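You operate a simulated robot arm through the tools that you are given. There is no shell and no other tool. Be economical: measure what you need, move in short steps, check, and stop when the job is done.

Carry out the task below with a simulated two-armed robot. There is one attempt and no reset: what you move stays moved.

TASK
Test lamp B on the gear model: 6 V goes on the orange mat, else in the middle grey tray.
Fine: lamp in the yellow tray, yellow lever on and left on, crank at least a turn.

The check looks at the end state, three seconds after you hand in, the way a careful person would. Anything else that was tipped, shoved, dropped, spilled or broken makes it a failure.

THE ROBOT
Two 7-joint arms with fingered hands on one trunk, on a base that drives. Base frame: it is fixed to the floor where the robot stands at the start and does not move with it; the origin is under the middle of the robot, x ahead of it, y to its left, z up. Units: mm, rad, N and s.
The left shoulder is at the start at [40, 146, 1080], the right one opposite. With the tool pointing down near the work surface each hand reaches from about 320 to 720 mm from the robot's upright axis, wherever it stands, measured 20 degrees to its own side. Places, roughly: crank handle [3300, 300, 900]; gear model [3400, 300, 800]; inside of the yellow tray [3500, 400, 800]; left tray [3300, 200, 800]; middle tray [3300, 100, 800]; model crank [3300, 300, 800]; right tray [3300, 0, 800]; small lamp [3500, 250, 750]; top of the orange mat [3400, 200, 800]; yellow lever [3500, 200, 800]. Payload 4 kg a hand.
The TCP of each hand is the grasp point between the finger pads, 26 mm short of the fingertips. In the tool frame z runs along the fingers and y along their closing line. The gripper opens to 148 mm. The gripper's body begins 73 mm behind the TCP. The gripper is a hand of 3 fingers: y runs from the thumb to the fingers, the wrist lies at [0, 0, -224] in the tool frame, and closing takes about 1.5 s.
Orientation is that of the tool frame in the base frame, as [roll, pitch, yaw] about the fixed x, y, z axes, in that order (R = Rz(yaw) Ry(pitch) Rx(roll)). With the fingers straight down and closing along the base's y, the tool's x points along the base's -x, its y along +y and its z along -z.

THE INTERFACE
- The arms move only by the tool servo_tool. It takes "left_motion", "right_motion" or both (then of equal length, played together; a hand with none holds still); each is a list of rows, each a list of 6 numbers: the shift along the tool's x, y, z in mm, then the turn, a rotation vector about the tool's x, y, z in rad. In form: [[x, y, z, ax, ay, az], ...]. A call has 1 to 12 rows; each row shifts and turns the commanded pose from where the row before left it, along the tool's axes as they then stand. "left_hand" and "right_hand" are, for a hand that has rows, the opening, from 0 (shut) to 1 (fully open), set as the call begins (left out, the last holds). A row lasts 0.2 s, in which the tool goes at most 50 mm and 0.15 rad; a call with a longer step from one row to the next is refused whole, and so is a gripper value outside its range. A pose out of reach is approached as far as the arm can. The call stops where the force on the tool passes 70 N (or 10 N more than at its start, if that is more) or the arm is blocked; 0.2 s more then pass. Each finger travels about 108 mm/s and halts on what it meets, pressing with about 31 N; the grip force reading is that of the motor and also rises with nothing between the fingers. The clock runs only during rows and for 0.2 s after the last one: add rows that do not move to give the fingers time. The reply holds the time, the measured pose of the TCP, the force on the tool along the base axes, the opening and the grip force, in the units named above and with some noise, with the torque about the TCP (base axes, N m) and any sound that the robot's microphone picked up.
- Cameras (640 x 400 px; columns grow to the right, rows downward): "scene" is now at [109.3, -7.7, 1315.5]; the picture's right is [-0.08, -1.00, 0.00], its down [-0.52, 0.04, -0.85] and it looks along [0.85, -0.07, -0.52] (base axes); focal length 294 px, centre (320, 200). "left" rides on the left gripper at [-68, -39, -90] in its tool frame; the picture's right is [0.50, -0.87, 0.00], its down [0.66, 0.38, -0.65] and it looks along [0.57, 0.33, 0.76] (tool axes); focal length 222 px, centre (320, 200). "right" rides on the right gripper at [68, -39, -90] in its tool frame; the picture's right is [0.50, 0.87, 0.00], its down [-0.66, 0.38, -0.65] and it looks along [-0.57, 0.33, 0.76] (tool axes); focal length 222 px, centre (320, 200). There is no depth. A picture from a camera that has moved, and an enlarged one, comes with that camera's place and axes in the base frame and with its lens.
- capture(camera): a new picture of that camera. The clock stands still meanwhile.
- raise_lower(by): slides the trunk up (or, below 0, down) by that many mm; the arms and the scene camera ride with it, the base frame stays. It gives what a move gives, with no picture.
- steer(legs): drives the robot by 1 to 6 legs, each [ahead, left, turn to the left] in mm, mm and rad, along the robot's own axes; the way and the turn of a leg run together, so that a leg with both is an arc; at most 1500 mm and 3.142 rad a leg. The arms and the cameras ride along, it lands a little off, and it stops where it bumps. It gives what a move gives.
- move_fingers(finger1, finger2, thumb_bend, hand): sets how far each is bent, from 0 (flat) to 100 (curled in); at 30 the hand is open as for a grip, at 70 the pads meet at the TCP. One left out holds its place. A second passes; each finger stops where it meets its share of the squeeze, and holds until it gets a number again. A gripper value or a shape takes the hand back. It gives what a move gives, with no picture; readings hold the bend of each and the force on the fingers (four entries, about 0 where the hand has none), thumb and palm.
- grasp_type(shape, hand): the hand has 3 fingers and takes this shape, open, in about a second: jaw (thumb against the fingers, like two jaws); tri (thumb and two fingers); tip (a fingertip pinch); poke (one finger out to press); point (the index stretched); flat (the hand flat); cup (the hand cupped); fist (a fist). The gripper value then closes the fingers along that shape, each until it touches; the sizes above hold for jaw. It gives what a move gives, with no picture.
- pan_tilt(pan, tilt): turns the head with the scene camera to pan (to the left, within 1.501 rad either way) and tilt (down, from -0.506 to 1.204), counted from straight ahead of the robot. It gives what a move gives.
- zoom(camera, box): a new picture of the part [left, top, right, bottom] of that camera's present view, enlarged. The clock stands still meanwhile.
- hand_in(): hands the job in; it is judged then, once.

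Go step by step. Nothing tells you exact positions but the pictures and the camera data: compare them with the known pose of the tool, close in by small moves and look again before you grip or let go. The budget is 135 turns and 102 pictures, counting those below and the enlarged ones. Unless the task says otherwise, let go and move clear before handing in, and close with one line.

The tools are called after "Request:" as a command line: name --argument value ..., lists and objects as JSON in quotes. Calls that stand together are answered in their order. servo_tool: Moves the arms, as the interface text tells. Its arguments: {"type":"object","properties":{"left_motion":{"type":"array","items":{"type":"array","items":{"type":"number"}}},"left_hand":{"type":"number"},"right_motion":{"type":"array","items":{"type":"array","items":{"type":"number"}}},"right_hand":{"type":"number"}},"required":[]} The other tools are called the same way: raise_lower (by) slides the trunk up or down; grasp_type (shape, hand) gives the hand a shape; move_fingers (finger1, finger2, thumb_bend, hand) moves the fingers one by one; steer (legs) drives the base; pan_tilt (pan, tilt) turns the head that bears the scene camera; capture (camera) takes a picture; zoom (camera, box) takes an enlarged picture of a part of a camera's view; hand_in () hands the job in.

At the start:

```text
time_s: 0.0
left_position: [479.0, 174.9, 1005.5]
left_orientation: [3.142, 0.0, 3.141]
left_ft_force: [-0.5, -0.7, -0.4]
left_torque: [-0.03, -0.04, 0.01]
left_finger_gap: 147.8
left_finger_force: 0.1
left_shape: jaw
left_bend: [30.0, 30.0, 30.0]
left_finger forces: [0.0, 0.1, 0.0, 0.0, 0.0, 0.0]
right_position: [412.7, -183.6, 1061.8]
right_orientation: [-3.141, -0.001, 3.141]
right_ft_force: [-0.1, -0.5, 0.5]
right_torque: [0.0, 0.01, 0.02]
right_finger_gap: 148.0
right_finger_force: 0.1
right_shape: jaw
right_bend: [30.0, 30.0, 30.0]
right_finger forces: [0.0, 0.0, 0.1, 0.1, 0.1, 0.0]
trunk travel left (down, up): [-250.0, 256.0]
robot x, y, heading: [-4.7, 0.3, -0.002]
head pan, tilt: [-0.08, 0.546]
```

scene: 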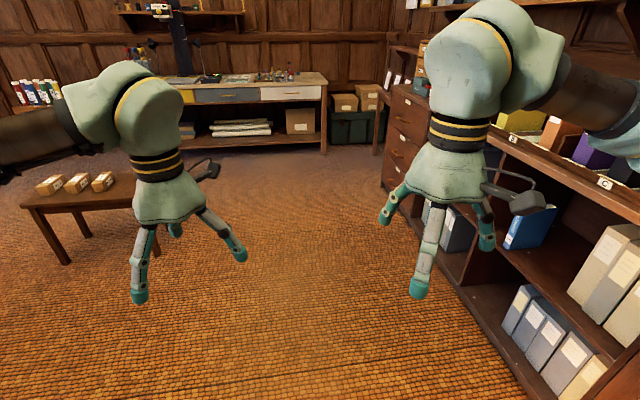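
right: 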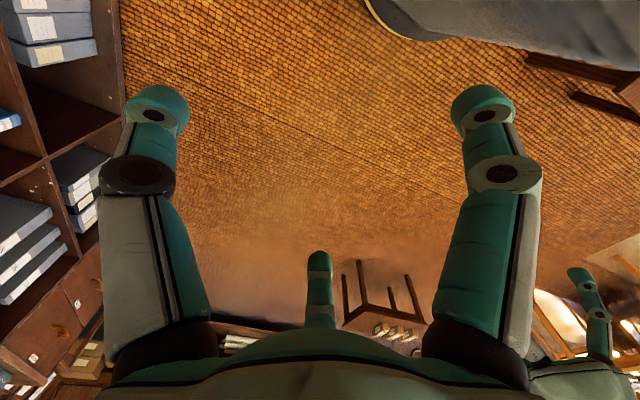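
left: 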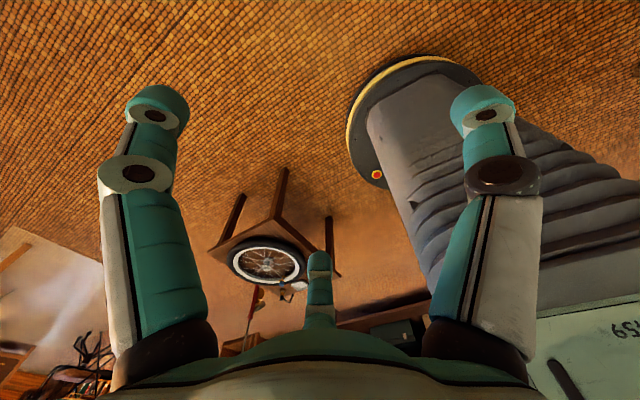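

The bench with the gear model is straight ahead, about 3.3 m off. I'll enlarge that part of the view first.

Request:
zoom --camera "scene" --box '[110, 0, 350, 150]'

Request:
pan_tilt --pan 0 --tilt 0.4

```text
2.67 times, centred on (230, 75) of scene
camera zoom: at [109.3, -7.7, 1315.5], right [-0.08, -1.0, 0.0], down [-0.52, 0.04, -0.85], along [0.85, -0.07, -0.52], focal length 784 px, centre (560, 533)
```

zoom: 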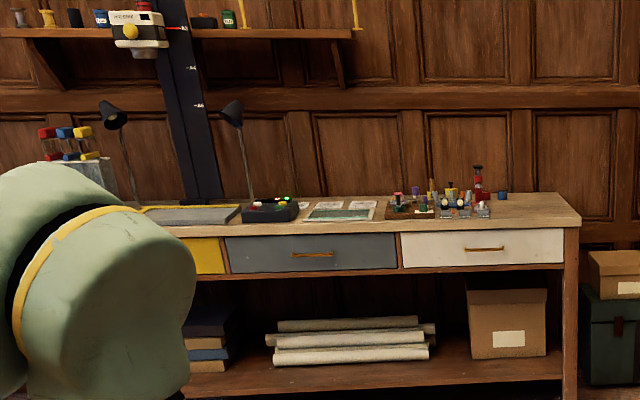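

```text
time_s: 0.7
left_position: [479.0, 175.7, 1005.4]
left_orientation: [3.141, 0.0, -3.142]
left_ft_force: [-0.2, 0.2, 0.4]
left_torque: [0.0, 0.03, -0.02]
left_finger_gap: 147.6
left_finger_force: 0.2
left_shape: jaw
left_bend: [30.0, 30.0, 30.0]
left_finger forces: [0.0, 0.0, 0.0, 0.1, 0.1, 0.0]
right_position: [412.6, -183.0, 1060.1]
right_orientation: [3.141, 0.0, -3.141]
right_ft_force: [0.7, -0.2, -0.1]
right_torque: [-0.04, -0.02, 0.02]
right_finger_gap: 147.7
right_finger_force: 0.0
right_shape: jaw
right_bend: [30.0, 30.0, 30.0]
right_finger forces: [0.0, 0.1, 0.0, 0.0, 0.1, 0.0]
trunk travel left (down, up): [-250.0, 256.0]
robot x, y, heading: [3.5, 1.0, -0.001]
head pan, tilt: [0.0, 0.4]
```

The bench stands at about x 3150 and beyond, and the gear model's things are at its right part. I'll drive to about 2.3 m, then look again.

Request:
steer --legs '[[1200, 100, 0], [1100, 100, 0]]'

Request:
capture --camera "scene"

```text
time_s: 12.2
left_position: [2805.9, 346.4, 1005.8]
left_orientation: [3.141, 0.001, 3.121]
left_ft_force: [0.5, 0.3, 0.1]
left_torque: [-0.02, 0.0, 0.01]
left_finger_gap: 148.2
left_finger_force: 0.0
left_shape: jaw
left_bend: [30.0, 30.0, 30.0]
left_finger forces: [0.1, 0.1, 0.1, 0.1, 0.1, 0.0]
right_position: [2730.5, -12.5, 1060.4]
right_orientation: [3.14, -0.001, 3.121]
right_ft_force: [0.0, -0.4, -0.4]
right_torque: [-0.01, -0.04, -0.03]
right_finger_gap: 147.9
right_finger_force: 0.1
right_shape: jaw
right_bend: [30.0, 30.0, 30.0]
right_finger forces: [0.0, 0.0, 0.0, 0.0, 0.0, 0.1]
trunk travel left (down, up): [-250.0, 256.0]
robot x, y, heading: [2320.8, 179.1, -0.021]
head pan, tilt: [0.0, 0.4]
```

```text
97 pictures are left
camera scene: at [2435.5, 176.8, 1328.8], right [-0.02, -1.0, 0.0], down [-0.39, 0.01, -0.92], along [0.92, -0.02, -0.39], focal length 294 px, centre (320, 200)
```

scene: 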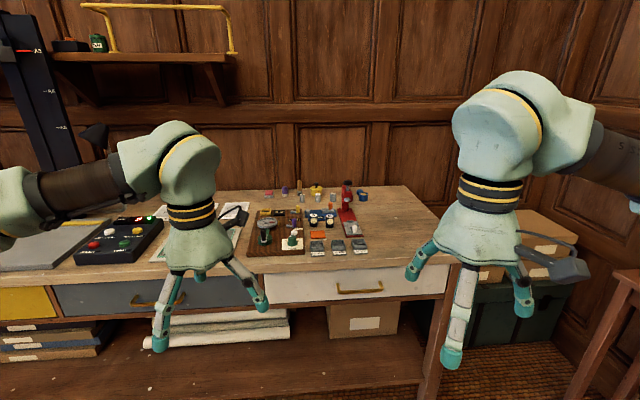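

Request:
zoom --camera "scene" --box '[220, 170, 400, 283]'

```text
3.54 times, centred on (310, 226) of scene
camera zoom: at [2435.5, 176.8, 1328.8], right [-0.02, -1.0, 0.0], down [-0.39, 0.01, -0.92], along [0.92, -0.02, -0.39], focal length 1041 px, centre (355, 106)
```

zoom: 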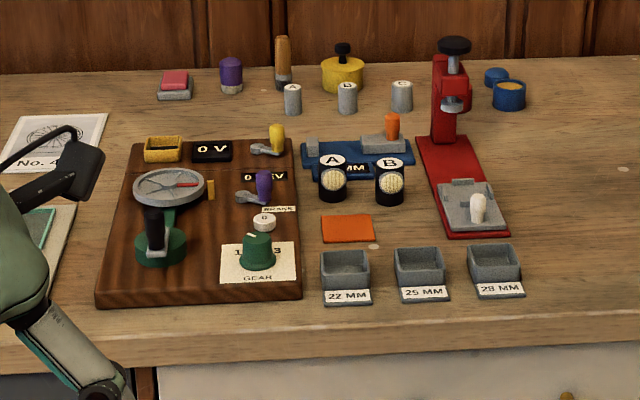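

The model's parts are clear: yellow tray and lever at the back of the wooden board, crank at the left front, purple brake, and the two labelled lamps A and B. I'll drive close to the bench and look down.

Request:
steer --legs '[[480, 10, 0.021]]'

Request:
pan_tilt --pan 0 --tilt 0.75

Request:
capture --camera "scene"

```text
time_s: 15.0
left_position: [3287.7, 354.7, 1005.9]
left_orientation: [-3.14, -0.001, 3.136]
left_ft_force: [0.1, 0.0, -0.7]
left_torque: [-0.03, 0.04, 0.03]
left_finger_gap: 147.8
left_finger_force: 0.1
left_shape: jaw
left_bend: [30.0, 30.0, 30.0]
left_finger forces: [0.0, 0.0, 0.0, 0.0, 0.1, 0.1]
right_position: [3218.6, -3.4, 1060.5]
right_orientation: [3.141, 0.0, 3.136]
right_ft_force: [0.3, -0.6, -0.2]
right_torque: [0.02, -0.02, -0.01]
right_finger_gap: 148.1
right_finger_force: 0.0
right_shape: jaw
right_bend: [30.0, 30.0, 30.0]
right_finger forces: [0.0, 0.0, 0.1, 0.1, 0.0, 0.1]
trunk travel left (down, up): [-250.0, 256.0]
robot x, y, heading: [2808.0, 181.1, -0.001]
head pan, tilt: [0.0, 0.4]
```

```text
time_s: 15.9
left_position: [3286.4, 355.3, 1006.1]
left_orientation: [-3.142, 0.0, 3.137]
left_ft_force: [-0.6, 0.0, -0.1]
left_torque: [-0.02, 0.01, -0.04]
left_finger_gap: 147.7
left_finger_force: 0.0
left_shape: jaw
left_bend: [30.0, 30.0, 30.0]
left_finger forces: [0.0, 0.0, 0.1, 0.0, 0.0, 0.0]
right_position: [3218.4, -2.0, 1060.6]
right_orientation: [-3.142, 0.001, 3.136]
right_ft_force: [0.6, 0.7, 0.2]
right_torque: [-0.02, 0.0, 0.03]
right_finger_gap: 147.9
right_finger_force: 0.0
right_shape: jaw
right_bend: [30.0, 30.0, 30.0]
right_finger forces: [0.0, 0.1, 0.1, 0.0, 0.1, 0.0]
trunk travel left (down, up): [-250.0, 256.0]
robot x, y, heading: [2809.2, 184.4, -0.008]
head pan, tilt: [0.0, 0.75]
```

```text
95 pictures are left
camera scene: at [2909.8, 181.7, 1297.8], right [-0.01, -1.0, 0.0], down [-0.68, 0.0, -0.73], along [0.73, 0.0, -0.68], focal length 294 px, centre (320, 200)
```

scene: 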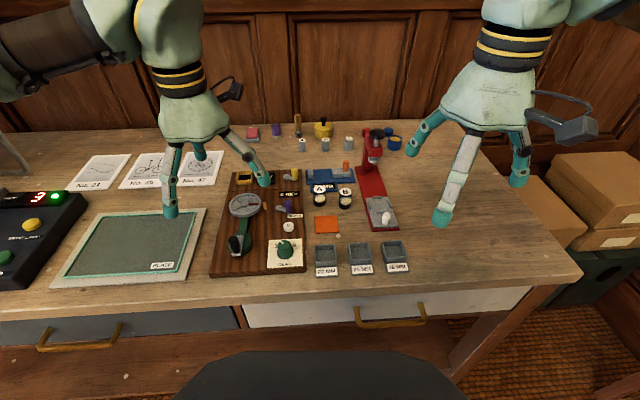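

The whole work area is in view now. I'll enlarge the model and the lamps.

Request:
zoom --camera "scene" --box '[205, 160, 317, 280]'

Request:
zoom --camera "scene" --box '[270, 120, 420, 214]'

```text
3.33 times, centred on (261, 220) of scene
camera zoom: at [2909.8, 181.7, 1297.8], right [-0.01, -1.0, 0.0], down [-0.68, 0.0, -0.73], along [0.73, 0.0, -0.68], focal length 980 px, centre (517, 133)
```

zoom: 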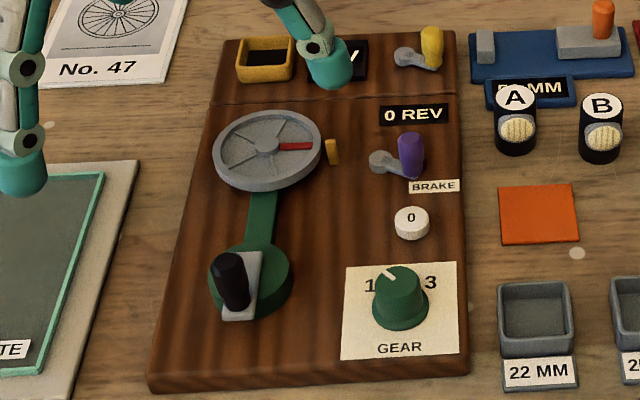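

```text
4.26 times, centred on (345, 167) of scene
camera zoom: at [2909.8, 181.7, 1297.8], right [-0.01, -1.0, 0.0], down [-0.68, 0.0, -0.73], along [0.73, 0.0, -0.68], focal length 1252 px, centre (214, 340)
```

zoom: 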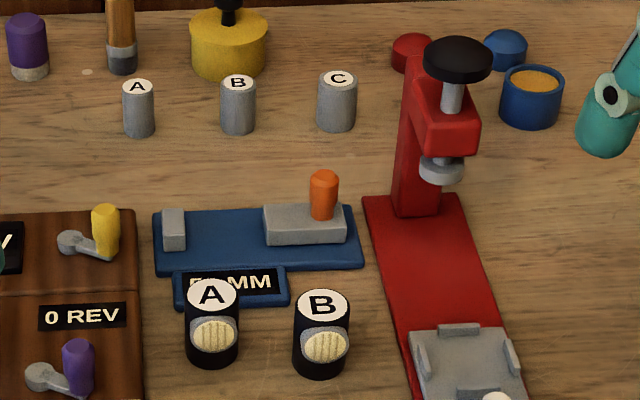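

Mat triangulates to z ≈ 799, lamp B to about [3423, 117], yellow tray to about [3502, 370]. I'll drive 65 mm nearer for reach and partly close the left hand to see its shape.

Request:
steer --legs '[[65, 0, 0.006]]'

Request:
servo_tool --left_motion '[[50, 0, 0, 0, 0, 0], [30, 0, 0, 0, 0, 0], [0, 0, 0, 0, 0, 0], [0, 0, 0, 0, 0, 0], [0, 0, 0, 0, 0, 0]]' --left_hand 0.4

Request:
capture --camera "left"

Request:
capture --camera "scene"

```text
time_s: 16.9
left_position: [3350.6, 358.2, 1005.8]
left_orientation: [-3.141, -0.001, -3.141]
left_ft_force: [-0.4, 0.7, -0.1]
left_torque: [-0.01, 0.01, -0.01]
left_finger_gap: 147.8
left_finger_force: 0.0
left_shape: jaw
left_bend: [30.0, 30.0, 30.0]
left_finger forces: [0.1, 0.0, 0.1, 0.0, 0.0, 0.1]
right_position: [3284.0, 0.0, 1059.9]
right_orientation: [-3.141, -0.001, 3.141]
right_ft_force: [0.3, -0.1, -0.3]
right_torque: [-0.05, 0.0, 0.03]
right_finger_gap: 148.0
right_finger_force: 0.0
right_shape: jaw
right_bend: [30.0, 30.0, 30.0]
right_finger forces: [0.0, 0.0, 0.1, 0.0, 0.0, 0.0]
trunk travel left (down, up): [-250.0, 256.0]
robot x, y, heading: [2871.5, 181.2, 0.004]
head pan, tilt: [0.0, 0.75]
```

```text
time_s: 18.1
left_position: [3269.4, 357.9, 1005.9]
left_orientation: [3.141, 0.0, -3.141]
left_ft_force: [0.4, -0.4, 0.4]
left_torque: [0.0, -0.01, 0.0]
left_finger_gap: 59.7
left_finger_force: 0.0
left_shape: jaw
left_bend: [77.0, 77.0, 70.0]
left_finger forces: [0.1, 0.1, 0.0, 0.0, 0.1, 0.1]
right_position: [3283.7, -0.9, 1060.8]
right_orientation: [-3.14, 0.0, 3.142]
right_ft_force: [0.2, -0.6, -0.4]
right_torque: [-0.01, 0.04, -0.01]
right_finger_gap: 147.8
right_finger_force: 0.1
right_shape: jaw
right_bend: [30.0, 30.0, 30.0]
right_finger forces: [0.1, 0.1, 0.0, 0.0, 0.0, 0.0]
trunk travel left (down, up): [-250.0, 256.0]
robot x, y, heading: [2870.0, 183.8, -0.002]
head pan, tilt: [0.0, 0.75]
```

```text
92 pictures are left
camera left: at [3337.2, 318.2, 1096.8], right [-0.5, -0.87, 0.0], down [-0.65, 0.38, 0.65], along [-0.57, 0.33, -0.76], focal length 222 px, centre (320, 200)
```

left: 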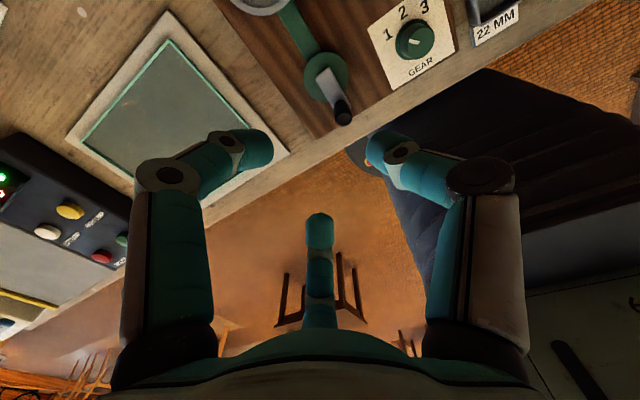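

```text
91 pictures are left
camera scene: at [2974.4, 182.0, 1297.7], right [0.0, -1.0, 0.0], down [-0.68, 0.0, -0.73], along [0.73, 0.0, -0.68], focal length 294 px, centre (320, 200)
```

scene: 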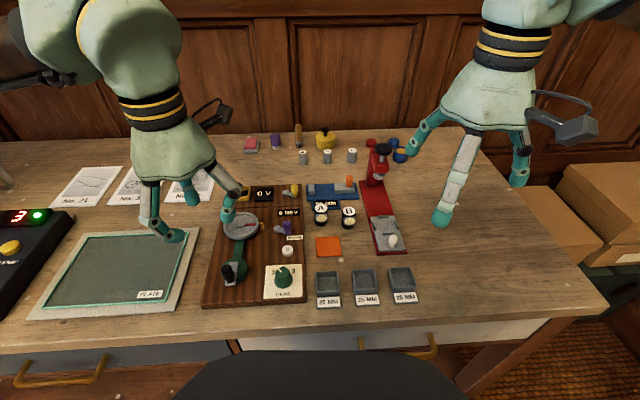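

The three fingers close toward the TCP in a triangle: thumb toward -y, fingers toward ±x and +y. I'll enlarge the lamps once more from this nearer place.

Request:
zoom --camera "scene" --box '[290, 170, 420, 260]'

Request:
zoom --camera "scene" --box '[200, 170, 320, 310]'

```text
4.44 times, centred on (355, 215) of scene
camera zoom: at [2974.4, 182.0, 1297.7], right [0.0, -1.0, 0.0], down [-0.68, 0.0, -0.73], along [0.73, 0.0, -0.68], focal length 1307 px, centre (164, 133)
```

zoom: 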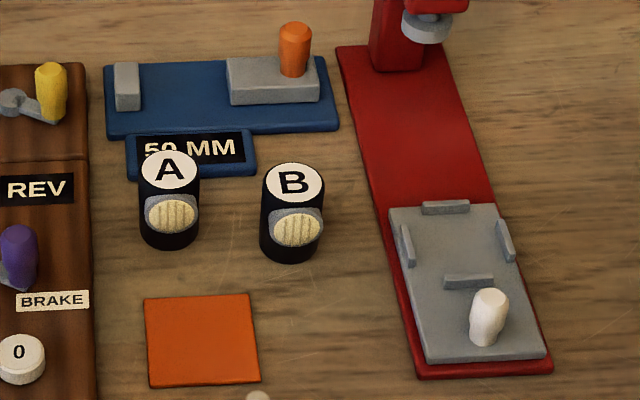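

```text
2.86 times, centred on (260, 240) of scene
camera zoom: at [2974.4, 182.0, 1297.7], right [0.0, -1.0, 0.0], down [-0.68, 0.0, -0.73], along [0.73, 0.0, -0.68], focal length 840 px, centre (491, 86)
```

zoom: 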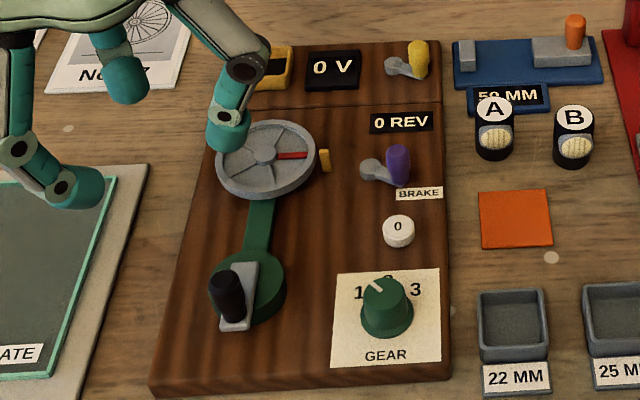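

Lamp B is at about [3423, 117], 33 mm wide, top at z 846. I'll shift the right arm aside and bring the left hand above lamp B.

Request:
servo_tool --right_motion '[[0, -45, 0, 0, 0, 0], [0, -45, 0, 0, 0, 0], [0, -45, 0, 0, 0, 0], [0, -45, 0, 0, 0, 0], [0, 0, 0, 0, 0, 0], [0, 0, 0, 0, 0, 0]]' --left_motion '[[-26, -40, 0, 0, 0, 0], [-26, -40, 0, 0, 0, 0], [-26, -40, 0, 0, 0, 0], [-26, -40, 0, 0, 0, 0], [-26, -40, 0, 0, 0, 0], [-24, -40, 0, 0, 0, 0]]'

Request:
servo_tool --left_motion '[[0, 0, 40, 0, 0, 0], [0, 0, 40, 0, 0, 0], [0, 0, 0, 0, 0, 0]]'

Request:
capture --camera "left"

Request:
capture --camera "scene"

```text
time_s: 19.4
left_position: [3423.4, 113.2, 1005.8]
left_orientation: [3.141, 0.001, 3.14]
left_ft_force: [0.8, 0.6, 0.3]
left_torque: [0.04, 0.0, -0.03]
left_finger_gap: 59.5
left_finger_force: 0.1
left_shape: jaw
left_bend: [77.0, 77.0, 70.0]
left_finger forces: [0.0, 0.1, 0.1, 0.0, 0.1, 0.0]
right_position: [3283.1, -183.2, 1058.4]
right_orientation: [3.139, 0.002, -3.141]
right_ft_force: [0.0, 0.3, 0.3]
right_torque: [0.01, 0.02, 0.01]
right_finger_gap: 148.0
right_finger_force: 0.0
right_shape: jaw
right_bend: [30.0, 30.0, 30.0]
right_finger forces: [0.1, 0.0, 0.0, 0.1, 0.0, 0.1]
trunk travel left (down, up): [-250.0, 256.0]
robot x, y, heading: [2866.2, 177.3, -0.002]
head pan, tilt: [0.0, 0.75]
```

```text
time_s: 20.2
left_position: [3423.6, 116.7, 925.0]
left_orientation: [-3.141, -0.001, 3.141]
left_ft_force: [-0.7, 1.1, 0.1]
left_torque: [0.02, -0.01, -0.01]
left_finger_gap: 59.2
left_finger_force: 0.1
left_shape: jaw
left_bend: [77.0, 77.0, 70.0]
left_finger forces: [0.0, 0.0, 0.0, 0.0, 0.1, 0.1]
right_position: [3282.3, -181.0, 1060.6]
right_orientation: [-3.142, 0.0, -3.141]
right_ft_force: [-0.2, -0.2, 1.0]
right_torque: [-0.02, -0.03, 0.04]
right_finger_gap: 148.0
right_finger_force: 0.1
right_shape: jaw
right_bend: [30.0, 30.0, 30.0]
right_finger forces: [0.0, 0.0, 0.0, 0.1, 0.0, 0.1]
trunk travel left (down, up): [-250.0, 256.0]
robot x, y, heading: [2870.8, 184.6, 0.001]
head pan, tilt: [0.0, 0.75]
```

```text
88 pictures are left
camera left: at [3490.1, 78.0, 1015.4], right [-0.5, -0.87, 0.0], down [-0.66, 0.38, 0.65], along [-0.57, 0.33, -0.76], focal length 222 px, centre (320, 200)
```

left: 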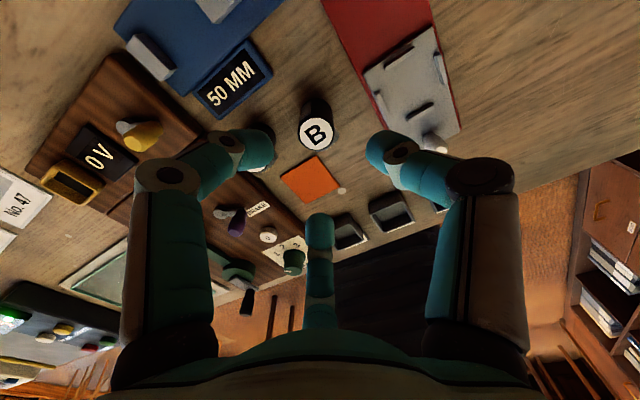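

```text
87 pictures are left
camera scene: at [2973.3, 182.2, 1297.8], right [0.0, -1.0, 0.0], down [-0.68, 0.0, -0.73], along [0.73, 0.0, -0.68], focal length 294 px, centre (320, 200)
```

scene: 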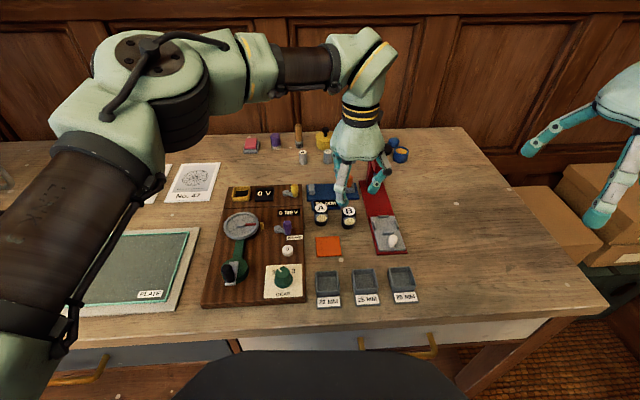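

The left camera agrees: lamp B's top at [3426, 118]. I'll descend partway and check the clearance to A and the press.

Request:
servo_tool --left_motion '[[-1, 1, 25, 0, 0, 0], [0, 0, 25, 0, 0, 0], [0, 0, 0, 0, 0, 0]]'

Request:
capture --camera "left"

Request:
zoom --camera "scene" --box '[290, 150, 420, 260]'

```text
time_s: 21.1
left_position: [3425.0, 118.7, 874.2]
left_orientation: [-3.141, -0.001, 3.141]
left_ft_force: [0.3, 0.0, -0.3]
left_torque: [0.02, 0.0, 0.04]
left_finger_gap: 59.4
left_finger_force: 0.1
left_shape: jaw
left_bend: [77.0, 77.0, 70.0]
left_finger forces: [0.0, 0.0, 0.1, 0.0, 0.0, 0.0]
right_position: [3283.8, -178.9, 1060.4]
right_orientation: [3.14, 0.001, 3.141]
right_ft_force: [0.1, 0.2, 0.1]
right_torque: [0.0, 0.01, -0.03]
right_finger_gap: 148.0
right_finger_force: 0.0
right_shape: jaw
right_bend: [30.0, 30.0, 30.0]
right_finger forces: [0.1, 0.0, 0.1, 0.0, 0.0, 0.0]
trunk travel left (down, up): [-250.0, 256.0]
robot x, y, heading: [2869.2, 184.4, 0.004]
head pan, tilt: [0.0, 0.75]
```

```text
86 pictures are left
camera left: at [3492.7, 79.4, 965.7], right [-0.5, -0.87, 0.0], down [-0.66, 0.38, 0.65], along [-0.57, 0.33, -0.76], focal length 222 px, centre (320, 200)
```

left: 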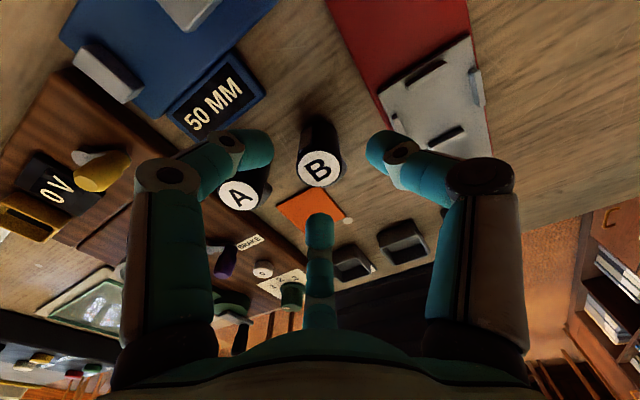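

```text
3.64 times, centred on (355, 205) of scene
camera zoom: at [2973.6, 181.9, 1297.8], right [0.0, -1.0, 0.0], down [-0.68, 0.0, -0.73], along [0.73, 0.0, -0.68], focal length 1070 px, centre (193, 182)
```

zoom: 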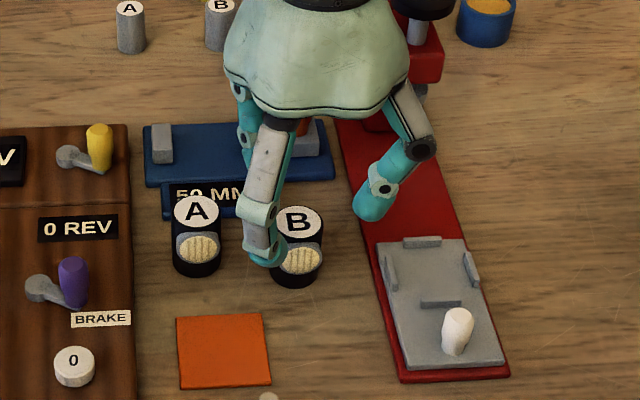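

All clear around B. I'll go down to the grip height and close.

Request:
servo_tool --left_motion '[[-1, 0, 18, 0, 0, 0], [-1, 0, 17, 0, 0, 0], [0, 0, 0, 0, 0, 0]]'

Request:
servo_tool --left_motion '[[0, 0, 0, 0, 0, 0], [0, 0, 0, 0, 0, 0], [0, 0, 0, 0, 0, 0], [0, 0, 0, 0, 0, 0], [0, 0, 0, 0, 0, 0]]' --left_hand 0.05

Request:
capture --camera "left"

Request:
zoom --camera "scene" --box '[290, 150, 420, 260]'

```text
time_s: 21.9
left_position: [3426.6, 118.2, 840.3]
left_orientation: [3.141, -0.001, -3.141]
left_ft_force: [-0.1, 0.8, -0.7]
left_torque: [-0.07, -0.03, 0.05]
left_finger_gap: 59.6
left_finger_force: 0.1
left_shape: jaw
left_bend: [77.0, 77.0, 70.0]
left_finger forces: [0.1, 0.1, 0.0, 0.0, 0.0, 0.1]
right_position: [3283.7, -181.3, 1059.9]
right_orientation: [3.141, 0.0, 3.141]
right_ft_force: [0.1, 0.4, -0.7]
right_torque: [0.01, 0.02, -0.02]
right_finger_gap: 148.2
right_finger_force: 0.1
right_shape: jaw
right_bend: [30.0, 30.0, 30.0]
right_finger forces: [0.0, 0.1, 0.1, 0.0, 0.0, 0.0]
trunk travel left (down, up): [-250.0, 256.0]
robot x, y, heading: [2869.3, 180.7, -0.004]
head pan, tilt: [0.0, 0.75]
```

```text
time_s: 23.1
left_position: [3426.8, 119.6, 840.5]
left_orientation: [-3.141, -0.001, 3.141]
left_ft_force: [-0.7, 1.9, 0.3]
left_torque: [-0.13, 0.0, 0.09]
left_finger_gap: 24.5
left_finger_force: 30.9
left_shape: jaw
left_bend: [75.0, 75.0, 70.0]
left_finger forces: [27.1, 28.0, 0.0, 0.1, 27.5, 0.0]
right_position: [3283.6, -181.9, 1060.4]
right_orientation: [-3.141, 0.002, -3.141]
right_ft_force: [0.4, -0.5, -0.1]
right_torque: [0.0, 0.0, 0.01]
right_finger_gap: 148.0
right_finger_force: 0.1
right_shape: jaw
right_bend: [30.0, 30.0, 30.0]
right_finger forces: [0.1, 0.0, 0.0, 0.1, 0.1, 0.0]
trunk travel left (down, up): [-250.0, 256.0]
robot x, y, heading: [2869.6, 182.0, 0.001]
head pan, tilt: [0.0, 0.75]
```

```text
84 pictures are left
camera left: at [3494.3, 79.2, 931.2], right [-0.5, -0.87, 0.0], down [-0.65, 0.38, 0.65], along [-0.57, 0.33, -0.76], focal length 222 px, centre (320, 200)
```

left: 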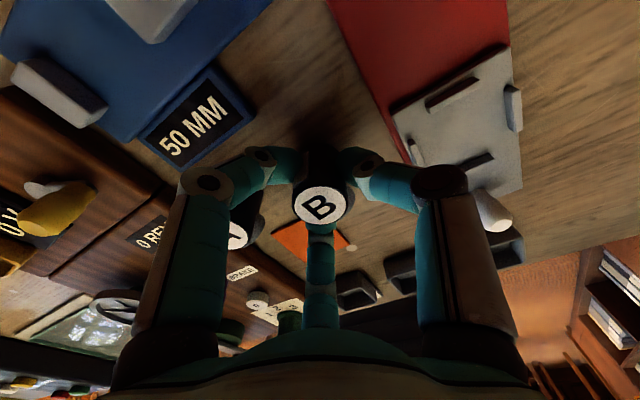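

```text
3.64 times, centred on (355, 205) of scene
camera zoom: at [2973.9, 182.1, 1297.7], right [0.0, -1.0, 0.0], down [-0.68, 0.0, -0.73], along [0.73, 0.0, -0.68], focal length 1070 px, centre (193, 182)
```

zoom: 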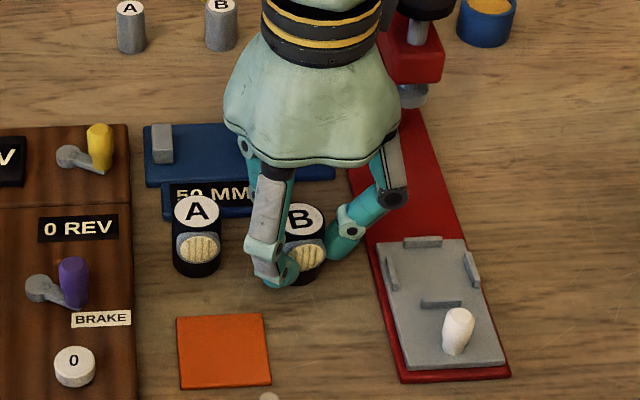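

Lamp B is held by all three fingers. I'll lift straight up and get a clear view of the yellow tray.

Request:
servo_tool --left_motion '[[0, 0, -20, 0, 0, 0], [0, 0, -40, 0, 0, 0], [0, 0, -40, 0, 0, 0], [0, 0, -40, 0, 0, 0], [0, 0, 0, 0, 0, 0]]'

Request:
zoom --camera "scene" --box '[210, 170, 330, 245]'

Request:
capture --camera "left"

```text
time_s: 24.2
left_position: [3427.0, 119.7, 982.3]
left_orientation: [-3.14, -0.001, 3.14]
left_ft_force: [-0.4, 0.7, -2.1]
left_torque: [0.01, 0.01, -0.02]
left_finger_gap: 24.5
left_finger_force: 30.8
left_shape: jaw
left_bend: [75.0, 75.0, 70.0]
left_finger forces: [27.1, 28.0, 0.0, 0.0, 27.5, 0.1]
right_position: [3283.3, -180.2, 1059.9]
right_orientation: [3.141, 0.0, 3.141]
right_ft_force: [1.0, 1.1, 0.1]
right_torque: [-0.02, 0.01, 0.0]
right_finger_gap: 148.1
right_finger_force: 0.1
right_shape: jaw
right_bend: [30.0, 30.0, 30.0]
right_finger forces: [0.1, 0.0, 0.0, 0.0, 0.1, 0.0]
trunk travel left (down, up): [-250.0, 256.0]
robot x, y, heading: [2872.7, 184.4, -0.001]
head pan, tilt: [0.0, 0.75]
```

```text
5.33 times, centred on (270, 208) of scene
camera zoom: at [2974.4, 182.0, 1297.6], right [0.0, -1.0, 0.0], down [-0.68, 0.0, -0.73], along [0.73, 0.0, -0.68], focal length 1569 px, centre (587, 160)
```

zoom: 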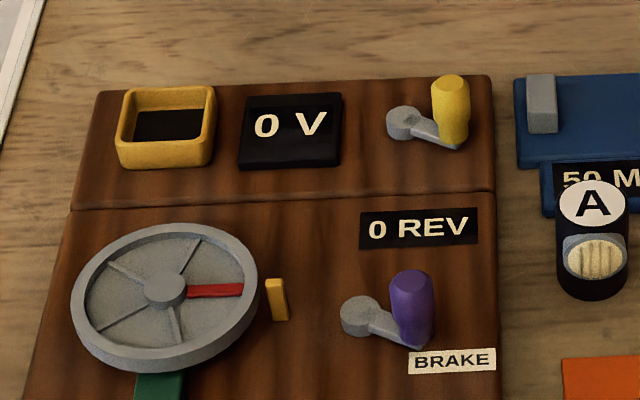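

```text
81 pictures are left
camera left: at [3494.2, 80.7, 1072.2], right [-0.5, -0.87, 0.0], down [-0.65, 0.38, 0.65], along [-0.57, 0.33, -0.76], focal length 222 px, centre (320, 200)
```

left: 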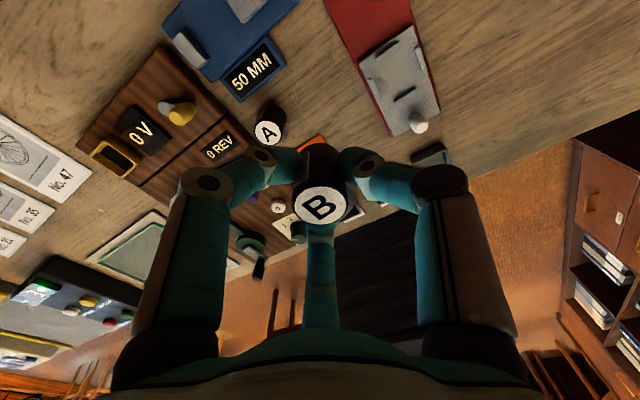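

The tray rim comes out at about [3500, 369, 834], about 40 mm square outside. I'll carry the lamp over it, stay a little above the rim and check alignment.

Request:
servo_tool --left_motion '[[-12, 41, 0, 0, 0, 0], [-12, 41, 0, 0, 0, 0], [-12, 41, 0, 0, 0, 0], [-12, 42, 0, 0, 0, 0], [-12, 42, 0, 0, 0, 0], [-13, 42, 0, 0, 0, 0], [0, 0, 0, 0, 0, 0], [0, 0, 30, 0, 0, 0], [0, 0, 30, 0, 0, 0], [0, 0, 22, 0, 0, 0], [0, 0, 0, 0, 0, 0]]'

Request:
capture --camera "left"

Request:
zoom --camera "scene" --box '[210, 160, 290, 210]'

```text
time_s: 26.6
left_position: [3500.5, 367.4, 900.5]
left_orientation: [-3.141, 0.001, -3.14]
left_ft_force: [-0.2, -0.6, -0.3]
left_torque: [-0.02, -0.02, 0.0]
left_finger_gap: 24.7
left_finger_force: 30.9
left_shape: jaw
left_bend: [75.0, 75.0, 70.0]
left_finger forces: [27.1, 28.0, 0.1, 0.0, 27.5, 0.0]
right_position: [3283.2, -180.2, 1059.5]
right_orientation: [3.141, 0.0, -3.141]
right_ft_force: [-0.3, -0.3, 0.6]
right_torque: [-0.03, 0.01, 0.03]
right_finger_gap: 148.3
right_finger_force: 0.1
right_shape: jaw
right_bend: [30.0, 30.0, 30.0]
right_finger forces: [0.1, 0.0, 0.0, 0.0, 0.0, 0.0]
trunk travel left (down, up): [-250.0, 256.0]
robot x, y, heading: [2872.0, 186.3, 0.001]
head pan, tilt: [0.0, 0.75]
```

```text
80 pictures are left
camera left: at [3568.1, 328.9, 990.3], right [-0.5, -0.87, 0.0], down [-0.66, 0.38, 0.65], along [-0.57, 0.33, -0.76], focal length 222 px, centre (320, 200)
```

left: 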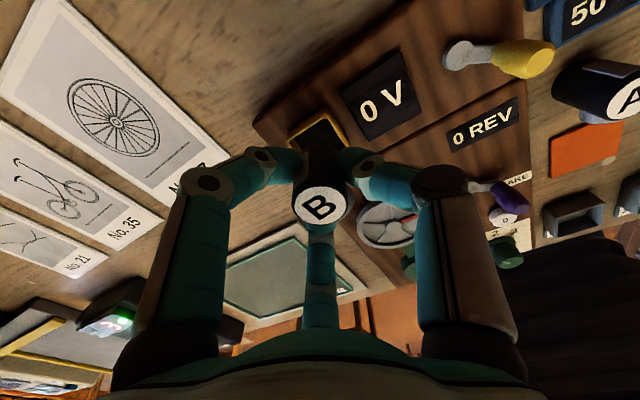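

```text
8.00 times, centred on (250, 185) of scene
camera zoom: at [2973.8, 182.1, 1297.7], right [0.0, -1.0, 0.0], down [-0.68, 0.0, -0.73], along [0.73, 0.0, -0.68], focal length 2353 px, centre (880, 320)
```

zoom: 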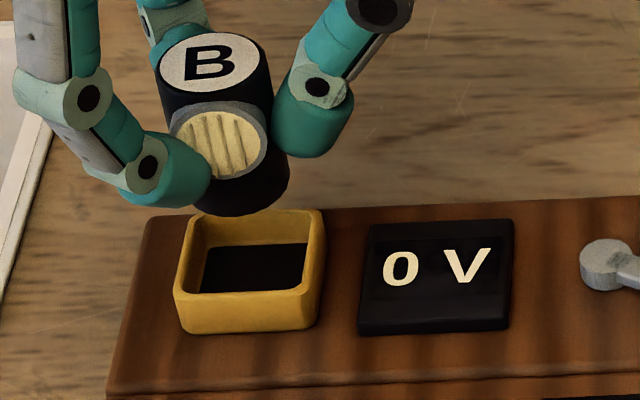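

Request:
zoom --camera "left" --box '[270, 100, 370, 162]'

```text
6.40 times, centred on (320, 131) of left
camera zoom: at [3568.1, 328.9, 990.3], right [-0.5, -0.87, 0.0], down [-0.66, 0.38, 0.65], along [-0.57, 0.33, -0.76], focal length 1422 px, centre (320, 642)
```

zoom: 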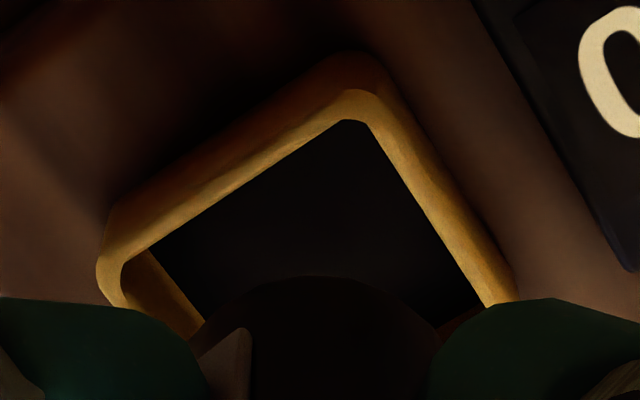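

The refined tray centre is [3499.5, 370]. I'll shift 2 mm left and lower until the base is just inside the rim.

Request:
servo_tool --left_motion '[[0.5, 2, 8, 0, 0, 0], [0, 0, 10, 0, 0, 0], [0, 0, 10, 0, 0, 0], [0, 0, 0, 0, 0, 0]]'

Request:
zoom --camera "scene" --box '[210, 160, 290, 210]'

```text
time_s: 27.6
left_position: [3499.0, 370.1, 870.0]
left_orientation: [-3.141, 0.001, 3.141]
left_ft_force: [-0.5, 0.3, -0.9]
left_torque: [-0.02, 0.0, 0.0]
left_finger_gap: 24.5
left_finger_force: 31.0
left_shape: jaw
left_bend: [75.0, 75.0, 70.0]
left_finger forces: [27.2, 28.0, 0.1, 0.0, 27.7, 0.0]
right_position: [3283.3, -180.5, 1060.3]
right_orientation: [3.141, 0.0, 3.141]
right_ft_force: [0.1, -0.2, -0.3]
right_torque: [0.03, -0.03, 0.0]
right_finger_gap: 148.0
right_finger_force: 0.0
right_shape: jaw
right_bend: [30.0, 30.0, 30.0]
right_finger forces: [0.0, 0.1, 0.1, 0.0, 0.0, 0.0]
trunk travel left (down, up): [-250.0, 256.0]
robot x, y, heading: [2873.2, 184.1, -0.001]
head pan, tilt: [0.0, 0.75]
```

```text
8.00 times, centred on (250, 185) of scene
camera zoom: at [2973.8, 182.0, 1297.7], right [0.0, -1.0, 0.0], down [-0.68, 0.0, -0.73], along [0.73, 0.0, -0.68], focal length 2353 px, centre (880, 320)
```

zoom: 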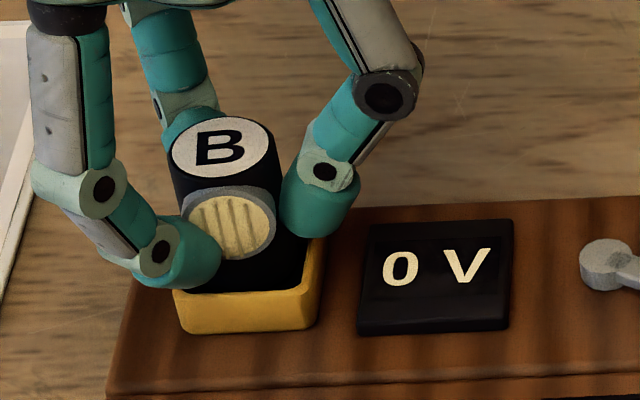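

The lamp's base is inside the tray. I'll lower gently in small steps and watch the force.

Request:
servo_tool --left_motion '[[0, 0, 2, 0, 0, 0], [0, 0, 2, 0, 0, 0], [0, 0, 0, 0, 0, 0]]'

Request:
servo_tool --left_motion '[[0, 0, 2, 0, 0, 0], [0, 0, 0, 0, 0, 0]]'

```text
time_s: 28.4
left_position: [3500.2, 369.6, 867.2]
left_orientation: [-3.141, -0.002, -3.141]
left_ft_force: [-0.1, 0.6, 0.2]
left_torque: [-0.01, -0.02, 0.02]
left_finger_gap: 24.6
left_finger_force: 30.7
left_shape: jaw
left_bend: [75.0, 75.0, 70.0]
left_finger forces: [27.2, 27.9, 0.0, 0.1, 27.7, 0.0]
right_position: [3283.9, -181.1, 1058.3]
right_orientation: [-3.141, 0.0, 3.141]
right_ft_force: [1.0, -0.3, 0.0]
right_torque: [-0.01, 0.0, 0.0]
right_finger_gap: 147.9
right_finger_force: 0.1
right_shape: jaw
right_bend: [30.0, 30.0, 30.0]
right_finger forces: [0.0, 0.0, 0.0, 0.0, 0.1, 0.0]
trunk travel left (down, up): [-250.0, 256.0]
robot x, y, heading: [2868.3, 179.7, -0.002]
head pan, tilt: [0.0, 0.75]
```

```text
time_s: 29.1
left_position: [3499.2, 369.2, 865.8]
left_orientation: [-3.14, 0.0, 3.142]
left_ft_force: [0.2, -0.1, -0.8]
left_torque: [-0.01, 0.0, -0.02]
left_finger_gap: 24.5
left_finger_force: 31.2
left_shape: jaw
left_bend: [75.0, 75.0, 70.0]
left_finger forces: [27.2, 28.0, 0.0, 0.0, 27.7, 0.1]
right_position: [3283.9, -181.4, 1060.2]
right_orientation: [-3.14, 0.001, -3.14]
right_ft_force: [-0.2, -0.1, -0.8]
right_torque: [-0.02, 0.0, -0.01]
right_finger_gap: 147.7
right_finger_force: 0.0
right_shape: jaw
right_bend: [30.0, 30.0, 30.0]
right_finger forces: [0.1, 0.0, 0.0, 0.0, 0.0, 0.0]
trunk travel left (down, up): [-250.0, 256.0]
robot x, y, heading: [2873.1, 181.3, -0.007]
head pan, tilt: [0.0, 0.75]
```

Request:
servo_tool --left_motion '[[0, 0, 1.5, 0, 0, 0], [0, 0, 0, 0, 0, 0]]'

Request:
zoom --camera "scene" --box '[210, 160, 290, 210]'

```text
time_s: 29.6
left_position: [3500.6, 369.3, 864.3]
left_orientation: [-3.141, -0.001, 3.14]
left_ft_force: [0.4, 0.0, 0.6]
left_torque: [-0.02, 0.03, 0.0]
left_finger_gap: 24.6
left_finger_force: 30.5
left_shape: jaw
left_bend: [75.0, 75.0, 70.0]
left_finger forces: [27.3, 28.3, 0.0, 0.0, 28.0, 0.0]
right_position: [3282.7, -180.3, 1060.2]
right_orientation: [3.141, -0.001, 3.141]
right_ft_force: [-0.9, 0.2, -0.2]
right_torque: [0.0, -0.05, 0.0]
right_finger_gap: 147.8
right_finger_force: 0.1
right_shape: jaw
right_bend: [30.0, 30.0, 30.0]
right_finger forces: [0.0, 0.1, 0.1, 0.0, 0.1, 0.0]
trunk travel left (down, up): [-250.0, 256.0]
robot x, y, heading: [2870.9, 183.3, -0.001]
head pan, tilt: [0.0, 0.75]
```

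```text
8.00 times, centred on (250, 185) of scene
camera zoom: at [2973.7, 181.9, 1297.7], right [0.0, -1.0, 0.0], down [-0.68, 0.0, -0.73], along [0.73, 0.0, -0.68], focal length 2353 px, centre (880, 320)
```

zoom: 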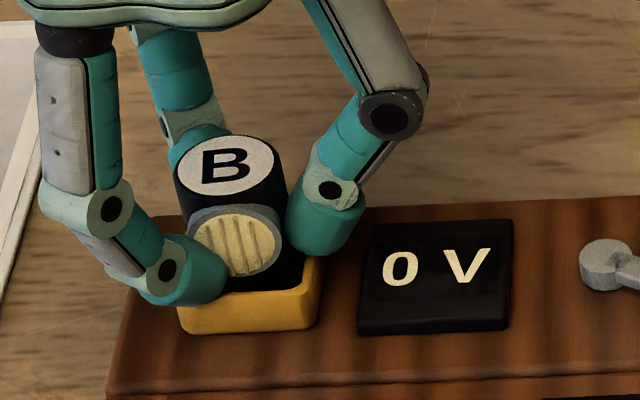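

The lamp's base is deep in the tray and nearly on its floor. I'll let go and rise.

Request:
servo_tool --left_motion '[[0, 0, 0, 0, 0, 0], [0, 0, 0, 0, 0, 0], [0, 0, 0, 0, 0, 0], [0, 0, 0, 0, 0, 0]]' --left_hand 0.45

Request:
servo_tool --left_motion '[[0, 0, -20, 0, 0, 0], [0, 0, -40, 0, 0, 0], [0, 0, -40, 0, 0, 0], [0, 0, 0, 0, 0, 0]]'

Request:
zoom --camera "scene" --box '[210, 160, 306, 220]'

Request:
capture --camera "left"

```text
time_s: 30.6
left_position: [3498.9, 369.8, 864.0]
left_orientation: [3.141, 0.001, 3.141]
left_ft_force: [-0.1, 0.0, -1.1]
left_torque: [-0.01, -0.02, 0.0]
left_finger_gap: 66.1
left_finger_force: 0.0
left_shape: jaw
left_bend: [39.0, 39.0, 70.0]
left_finger forces: [0.0, 0.0, 0.0, 0.0, 0.1, 0.1]
right_position: [3283.0, -179.8, 1060.4]
right_orientation: [3.141, 0.001, -3.141]
right_ft_force: [-0.6, -0.2, -0.9]
right_torque: [0.01, -0.05, -0.04]
right_finger_gap: 148.0
right_finger_force: 0.2
right_shape: jaw
right_bend: [30.0, 30.0, 30.0]
right_finger forces: [0.0, 0.1, 0.1, 0.1, 0.0, 0.0]
trunk travel left (down, up): [-250.0, 256.0]
robot x, y, heading: [2873.7, 181.1, 0.002]
head pan, tilt: [0.0, 0.75]
```

```text
time_s: 31.6
left_position: [3498.7, 368.4, 964.1]
left_orientation: [-3.141, -0.001, -3.141]
left_ft_force: [0.3, -0.2, -0.3]
left_torque: [0.04, 0.0, -0.01]
left_finger_gap: 66.1
left_finger_force: 0.0
left_shape: jaw
left_bend: [39.0, 39.0, 70.0]
left_finger forces: [0.0, 0.0, 0.0, 0.0, 0.0, 0.0]
right_position: [3284.1, -179.6, 1060.1]
right_orientation: [-3.141, 0.0, 3.14]
right_ft_force: [0.4, 0.1, 0.6]
right_torque: [0.04, 0.01, -0.01]
right_finger_gap: 147.9
right_finger_force: 0.0
right_shape: jaw
right_bend: [30.0, 30.0, 30.0]
right_finger forces: [0.0, 0.0, 0.0, 0.0, 0.0, 0.0]
trunk travel left (down, up): [-250.0, 256.0]
robot x, y, heading: [2874.1, 183.5, 0.003]
head pan, tilt: [0.0, 0.75]
```

```text
6.67 times, centred on (258, 190) of scene
camera zoom: at [2974.3, 182.3, 1297.6], right [0.0, -1.0, 0.0], down [-0.68, 0.0, -0.73], along [0.73, 0.0, -0.68], focal length 1961 px, centre (733, 267)
```

zoom: 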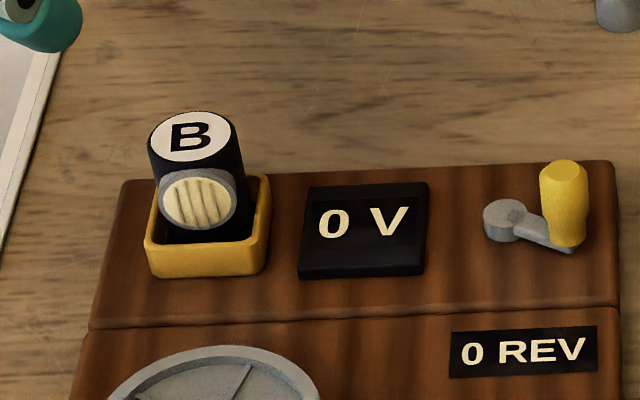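

```text
74 pictures are left
camera left: at [3566.3, 329.9, 1054.4], right [-0.5, -0.87, 0.0], down [-0.65, 0.38, 0.65], along [-0.57, 0.33, -0.76], focal length 222 px, centre (320, 200)
```

left: 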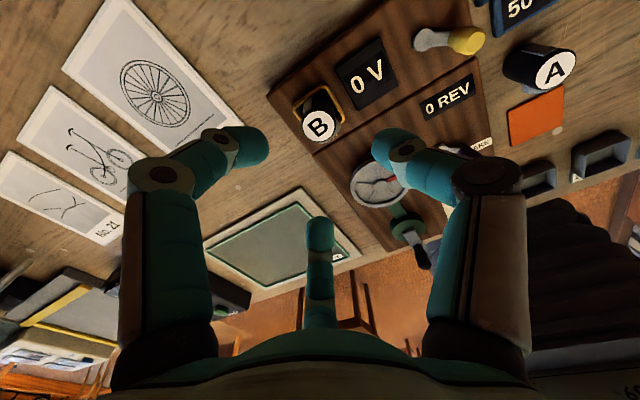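

Lamp B stands in the tray. Next is the yellow lever, its knob at about [3487, 241], z 832–866, its hub at [3501, 263]. I'll bring the hand above the knob.

Request:
servo_tool --left_motion '[[3, -32, 0, 0, 0, 0], [3, -32, 0, 0, 0, 0], [3, -32, 0, 0, 0, 0], [3, -32, 0, 0, 0, 0], [0, 0, 25, 0, 0, 0], [0, 0, 25, 0, 0, 0], [0, 0, 0, 0, 0, 0]]' --left_hand 0.35

Request:
capture --camera "left"

Request:
zoom --camera "scene" --box '[240, 150, 352, 220]'

```text
time_s: 33.2
left_position: [3487.8, 241.5, 915.5]
left_orientation: [-3.141, 0.0, -3.141]
left_ft_force: [-0.5, -0.1, 0.3]
left_torque: [0.0, 0.02, 0.0]
left_finger_gap: 52.1
left_finger_force: 0.1
left_shape: jaw
left_bend: [77.0, 77.0, 70.0]
left_finger forces: [0.0, 0.1, 0.0, 0.1, 0.0, 0.0]
right_position: [3283.5, -180.3, 1060.4]
right_orientation: [-3.141, 0.0, -3.141]
right_ft_force: [1.0, 0.3, 0.4]
right_torque: [0.02, -0.01, 0.0]
right_finger_gap: 148.0
right_finger_force: 0.1
right_shape: jaw
right_bend: [30.0, 30.0, 30.0]
right_finger forces: [0.0, 0.0, 0.0, 0.1, 0.0, 0.0]
trunk travel left (down, up): [-250.0, 256.0]
robot x, y, heading: [2871.2, 180.3, -0.003]
head pan, tilt: [0.0, 0.75]
```

```text
73 pictures are left
camera left: at [3555.6, 202.0, 1005.1], right [-0.5, -0.87, 0.0], down [-0.66, 0.38, 0.65], along [-0.57, 0.33, -0.76], focal length 222 px, centre (320, 200)
```

left: 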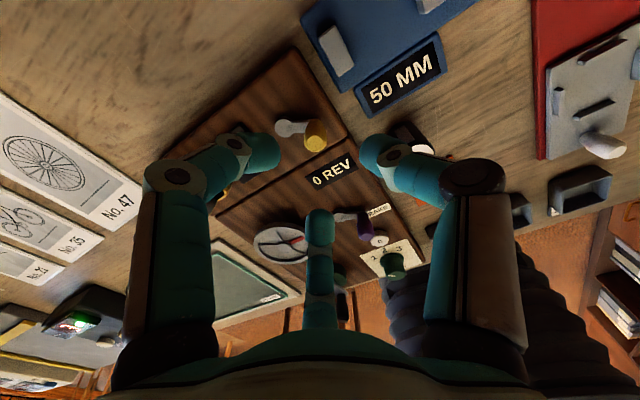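

```text
5.71 times, centred on (296, 185) of scene
camera zoom: at [2973.6, 181.8, 1297.8], right [0.0, -1.0, 0.0], down [-0.68, 0.0, -0.73], along [0.73, 0.0, -0.68], focal length 1681 px, centre (457, 286)
```

zoom: 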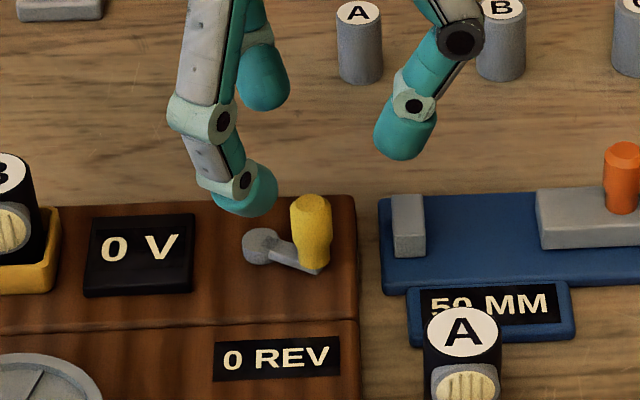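

Request:
zoom --camera "left" --box '[260, 100, 360, 162]'

```text
6.40 times, centred on (310, 131) of left
camera zoom: at [3555.6, 202.0, 1005.1], right [-0.5, -0.87, 0.0], down [-0.66, 0.38, 0.65], along [-0.57, 0.33, -0.76], focal length 1422 px, centre (384, 642)
```

zoom: 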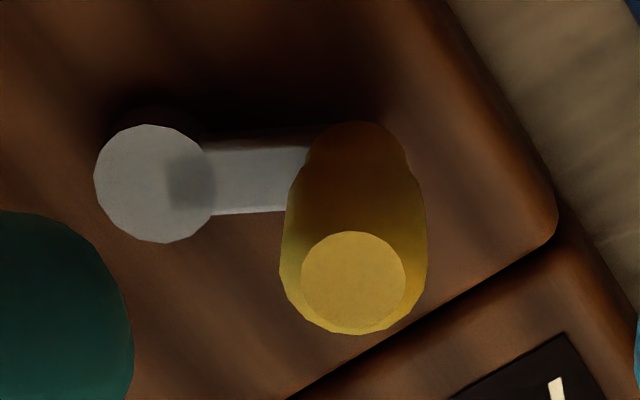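

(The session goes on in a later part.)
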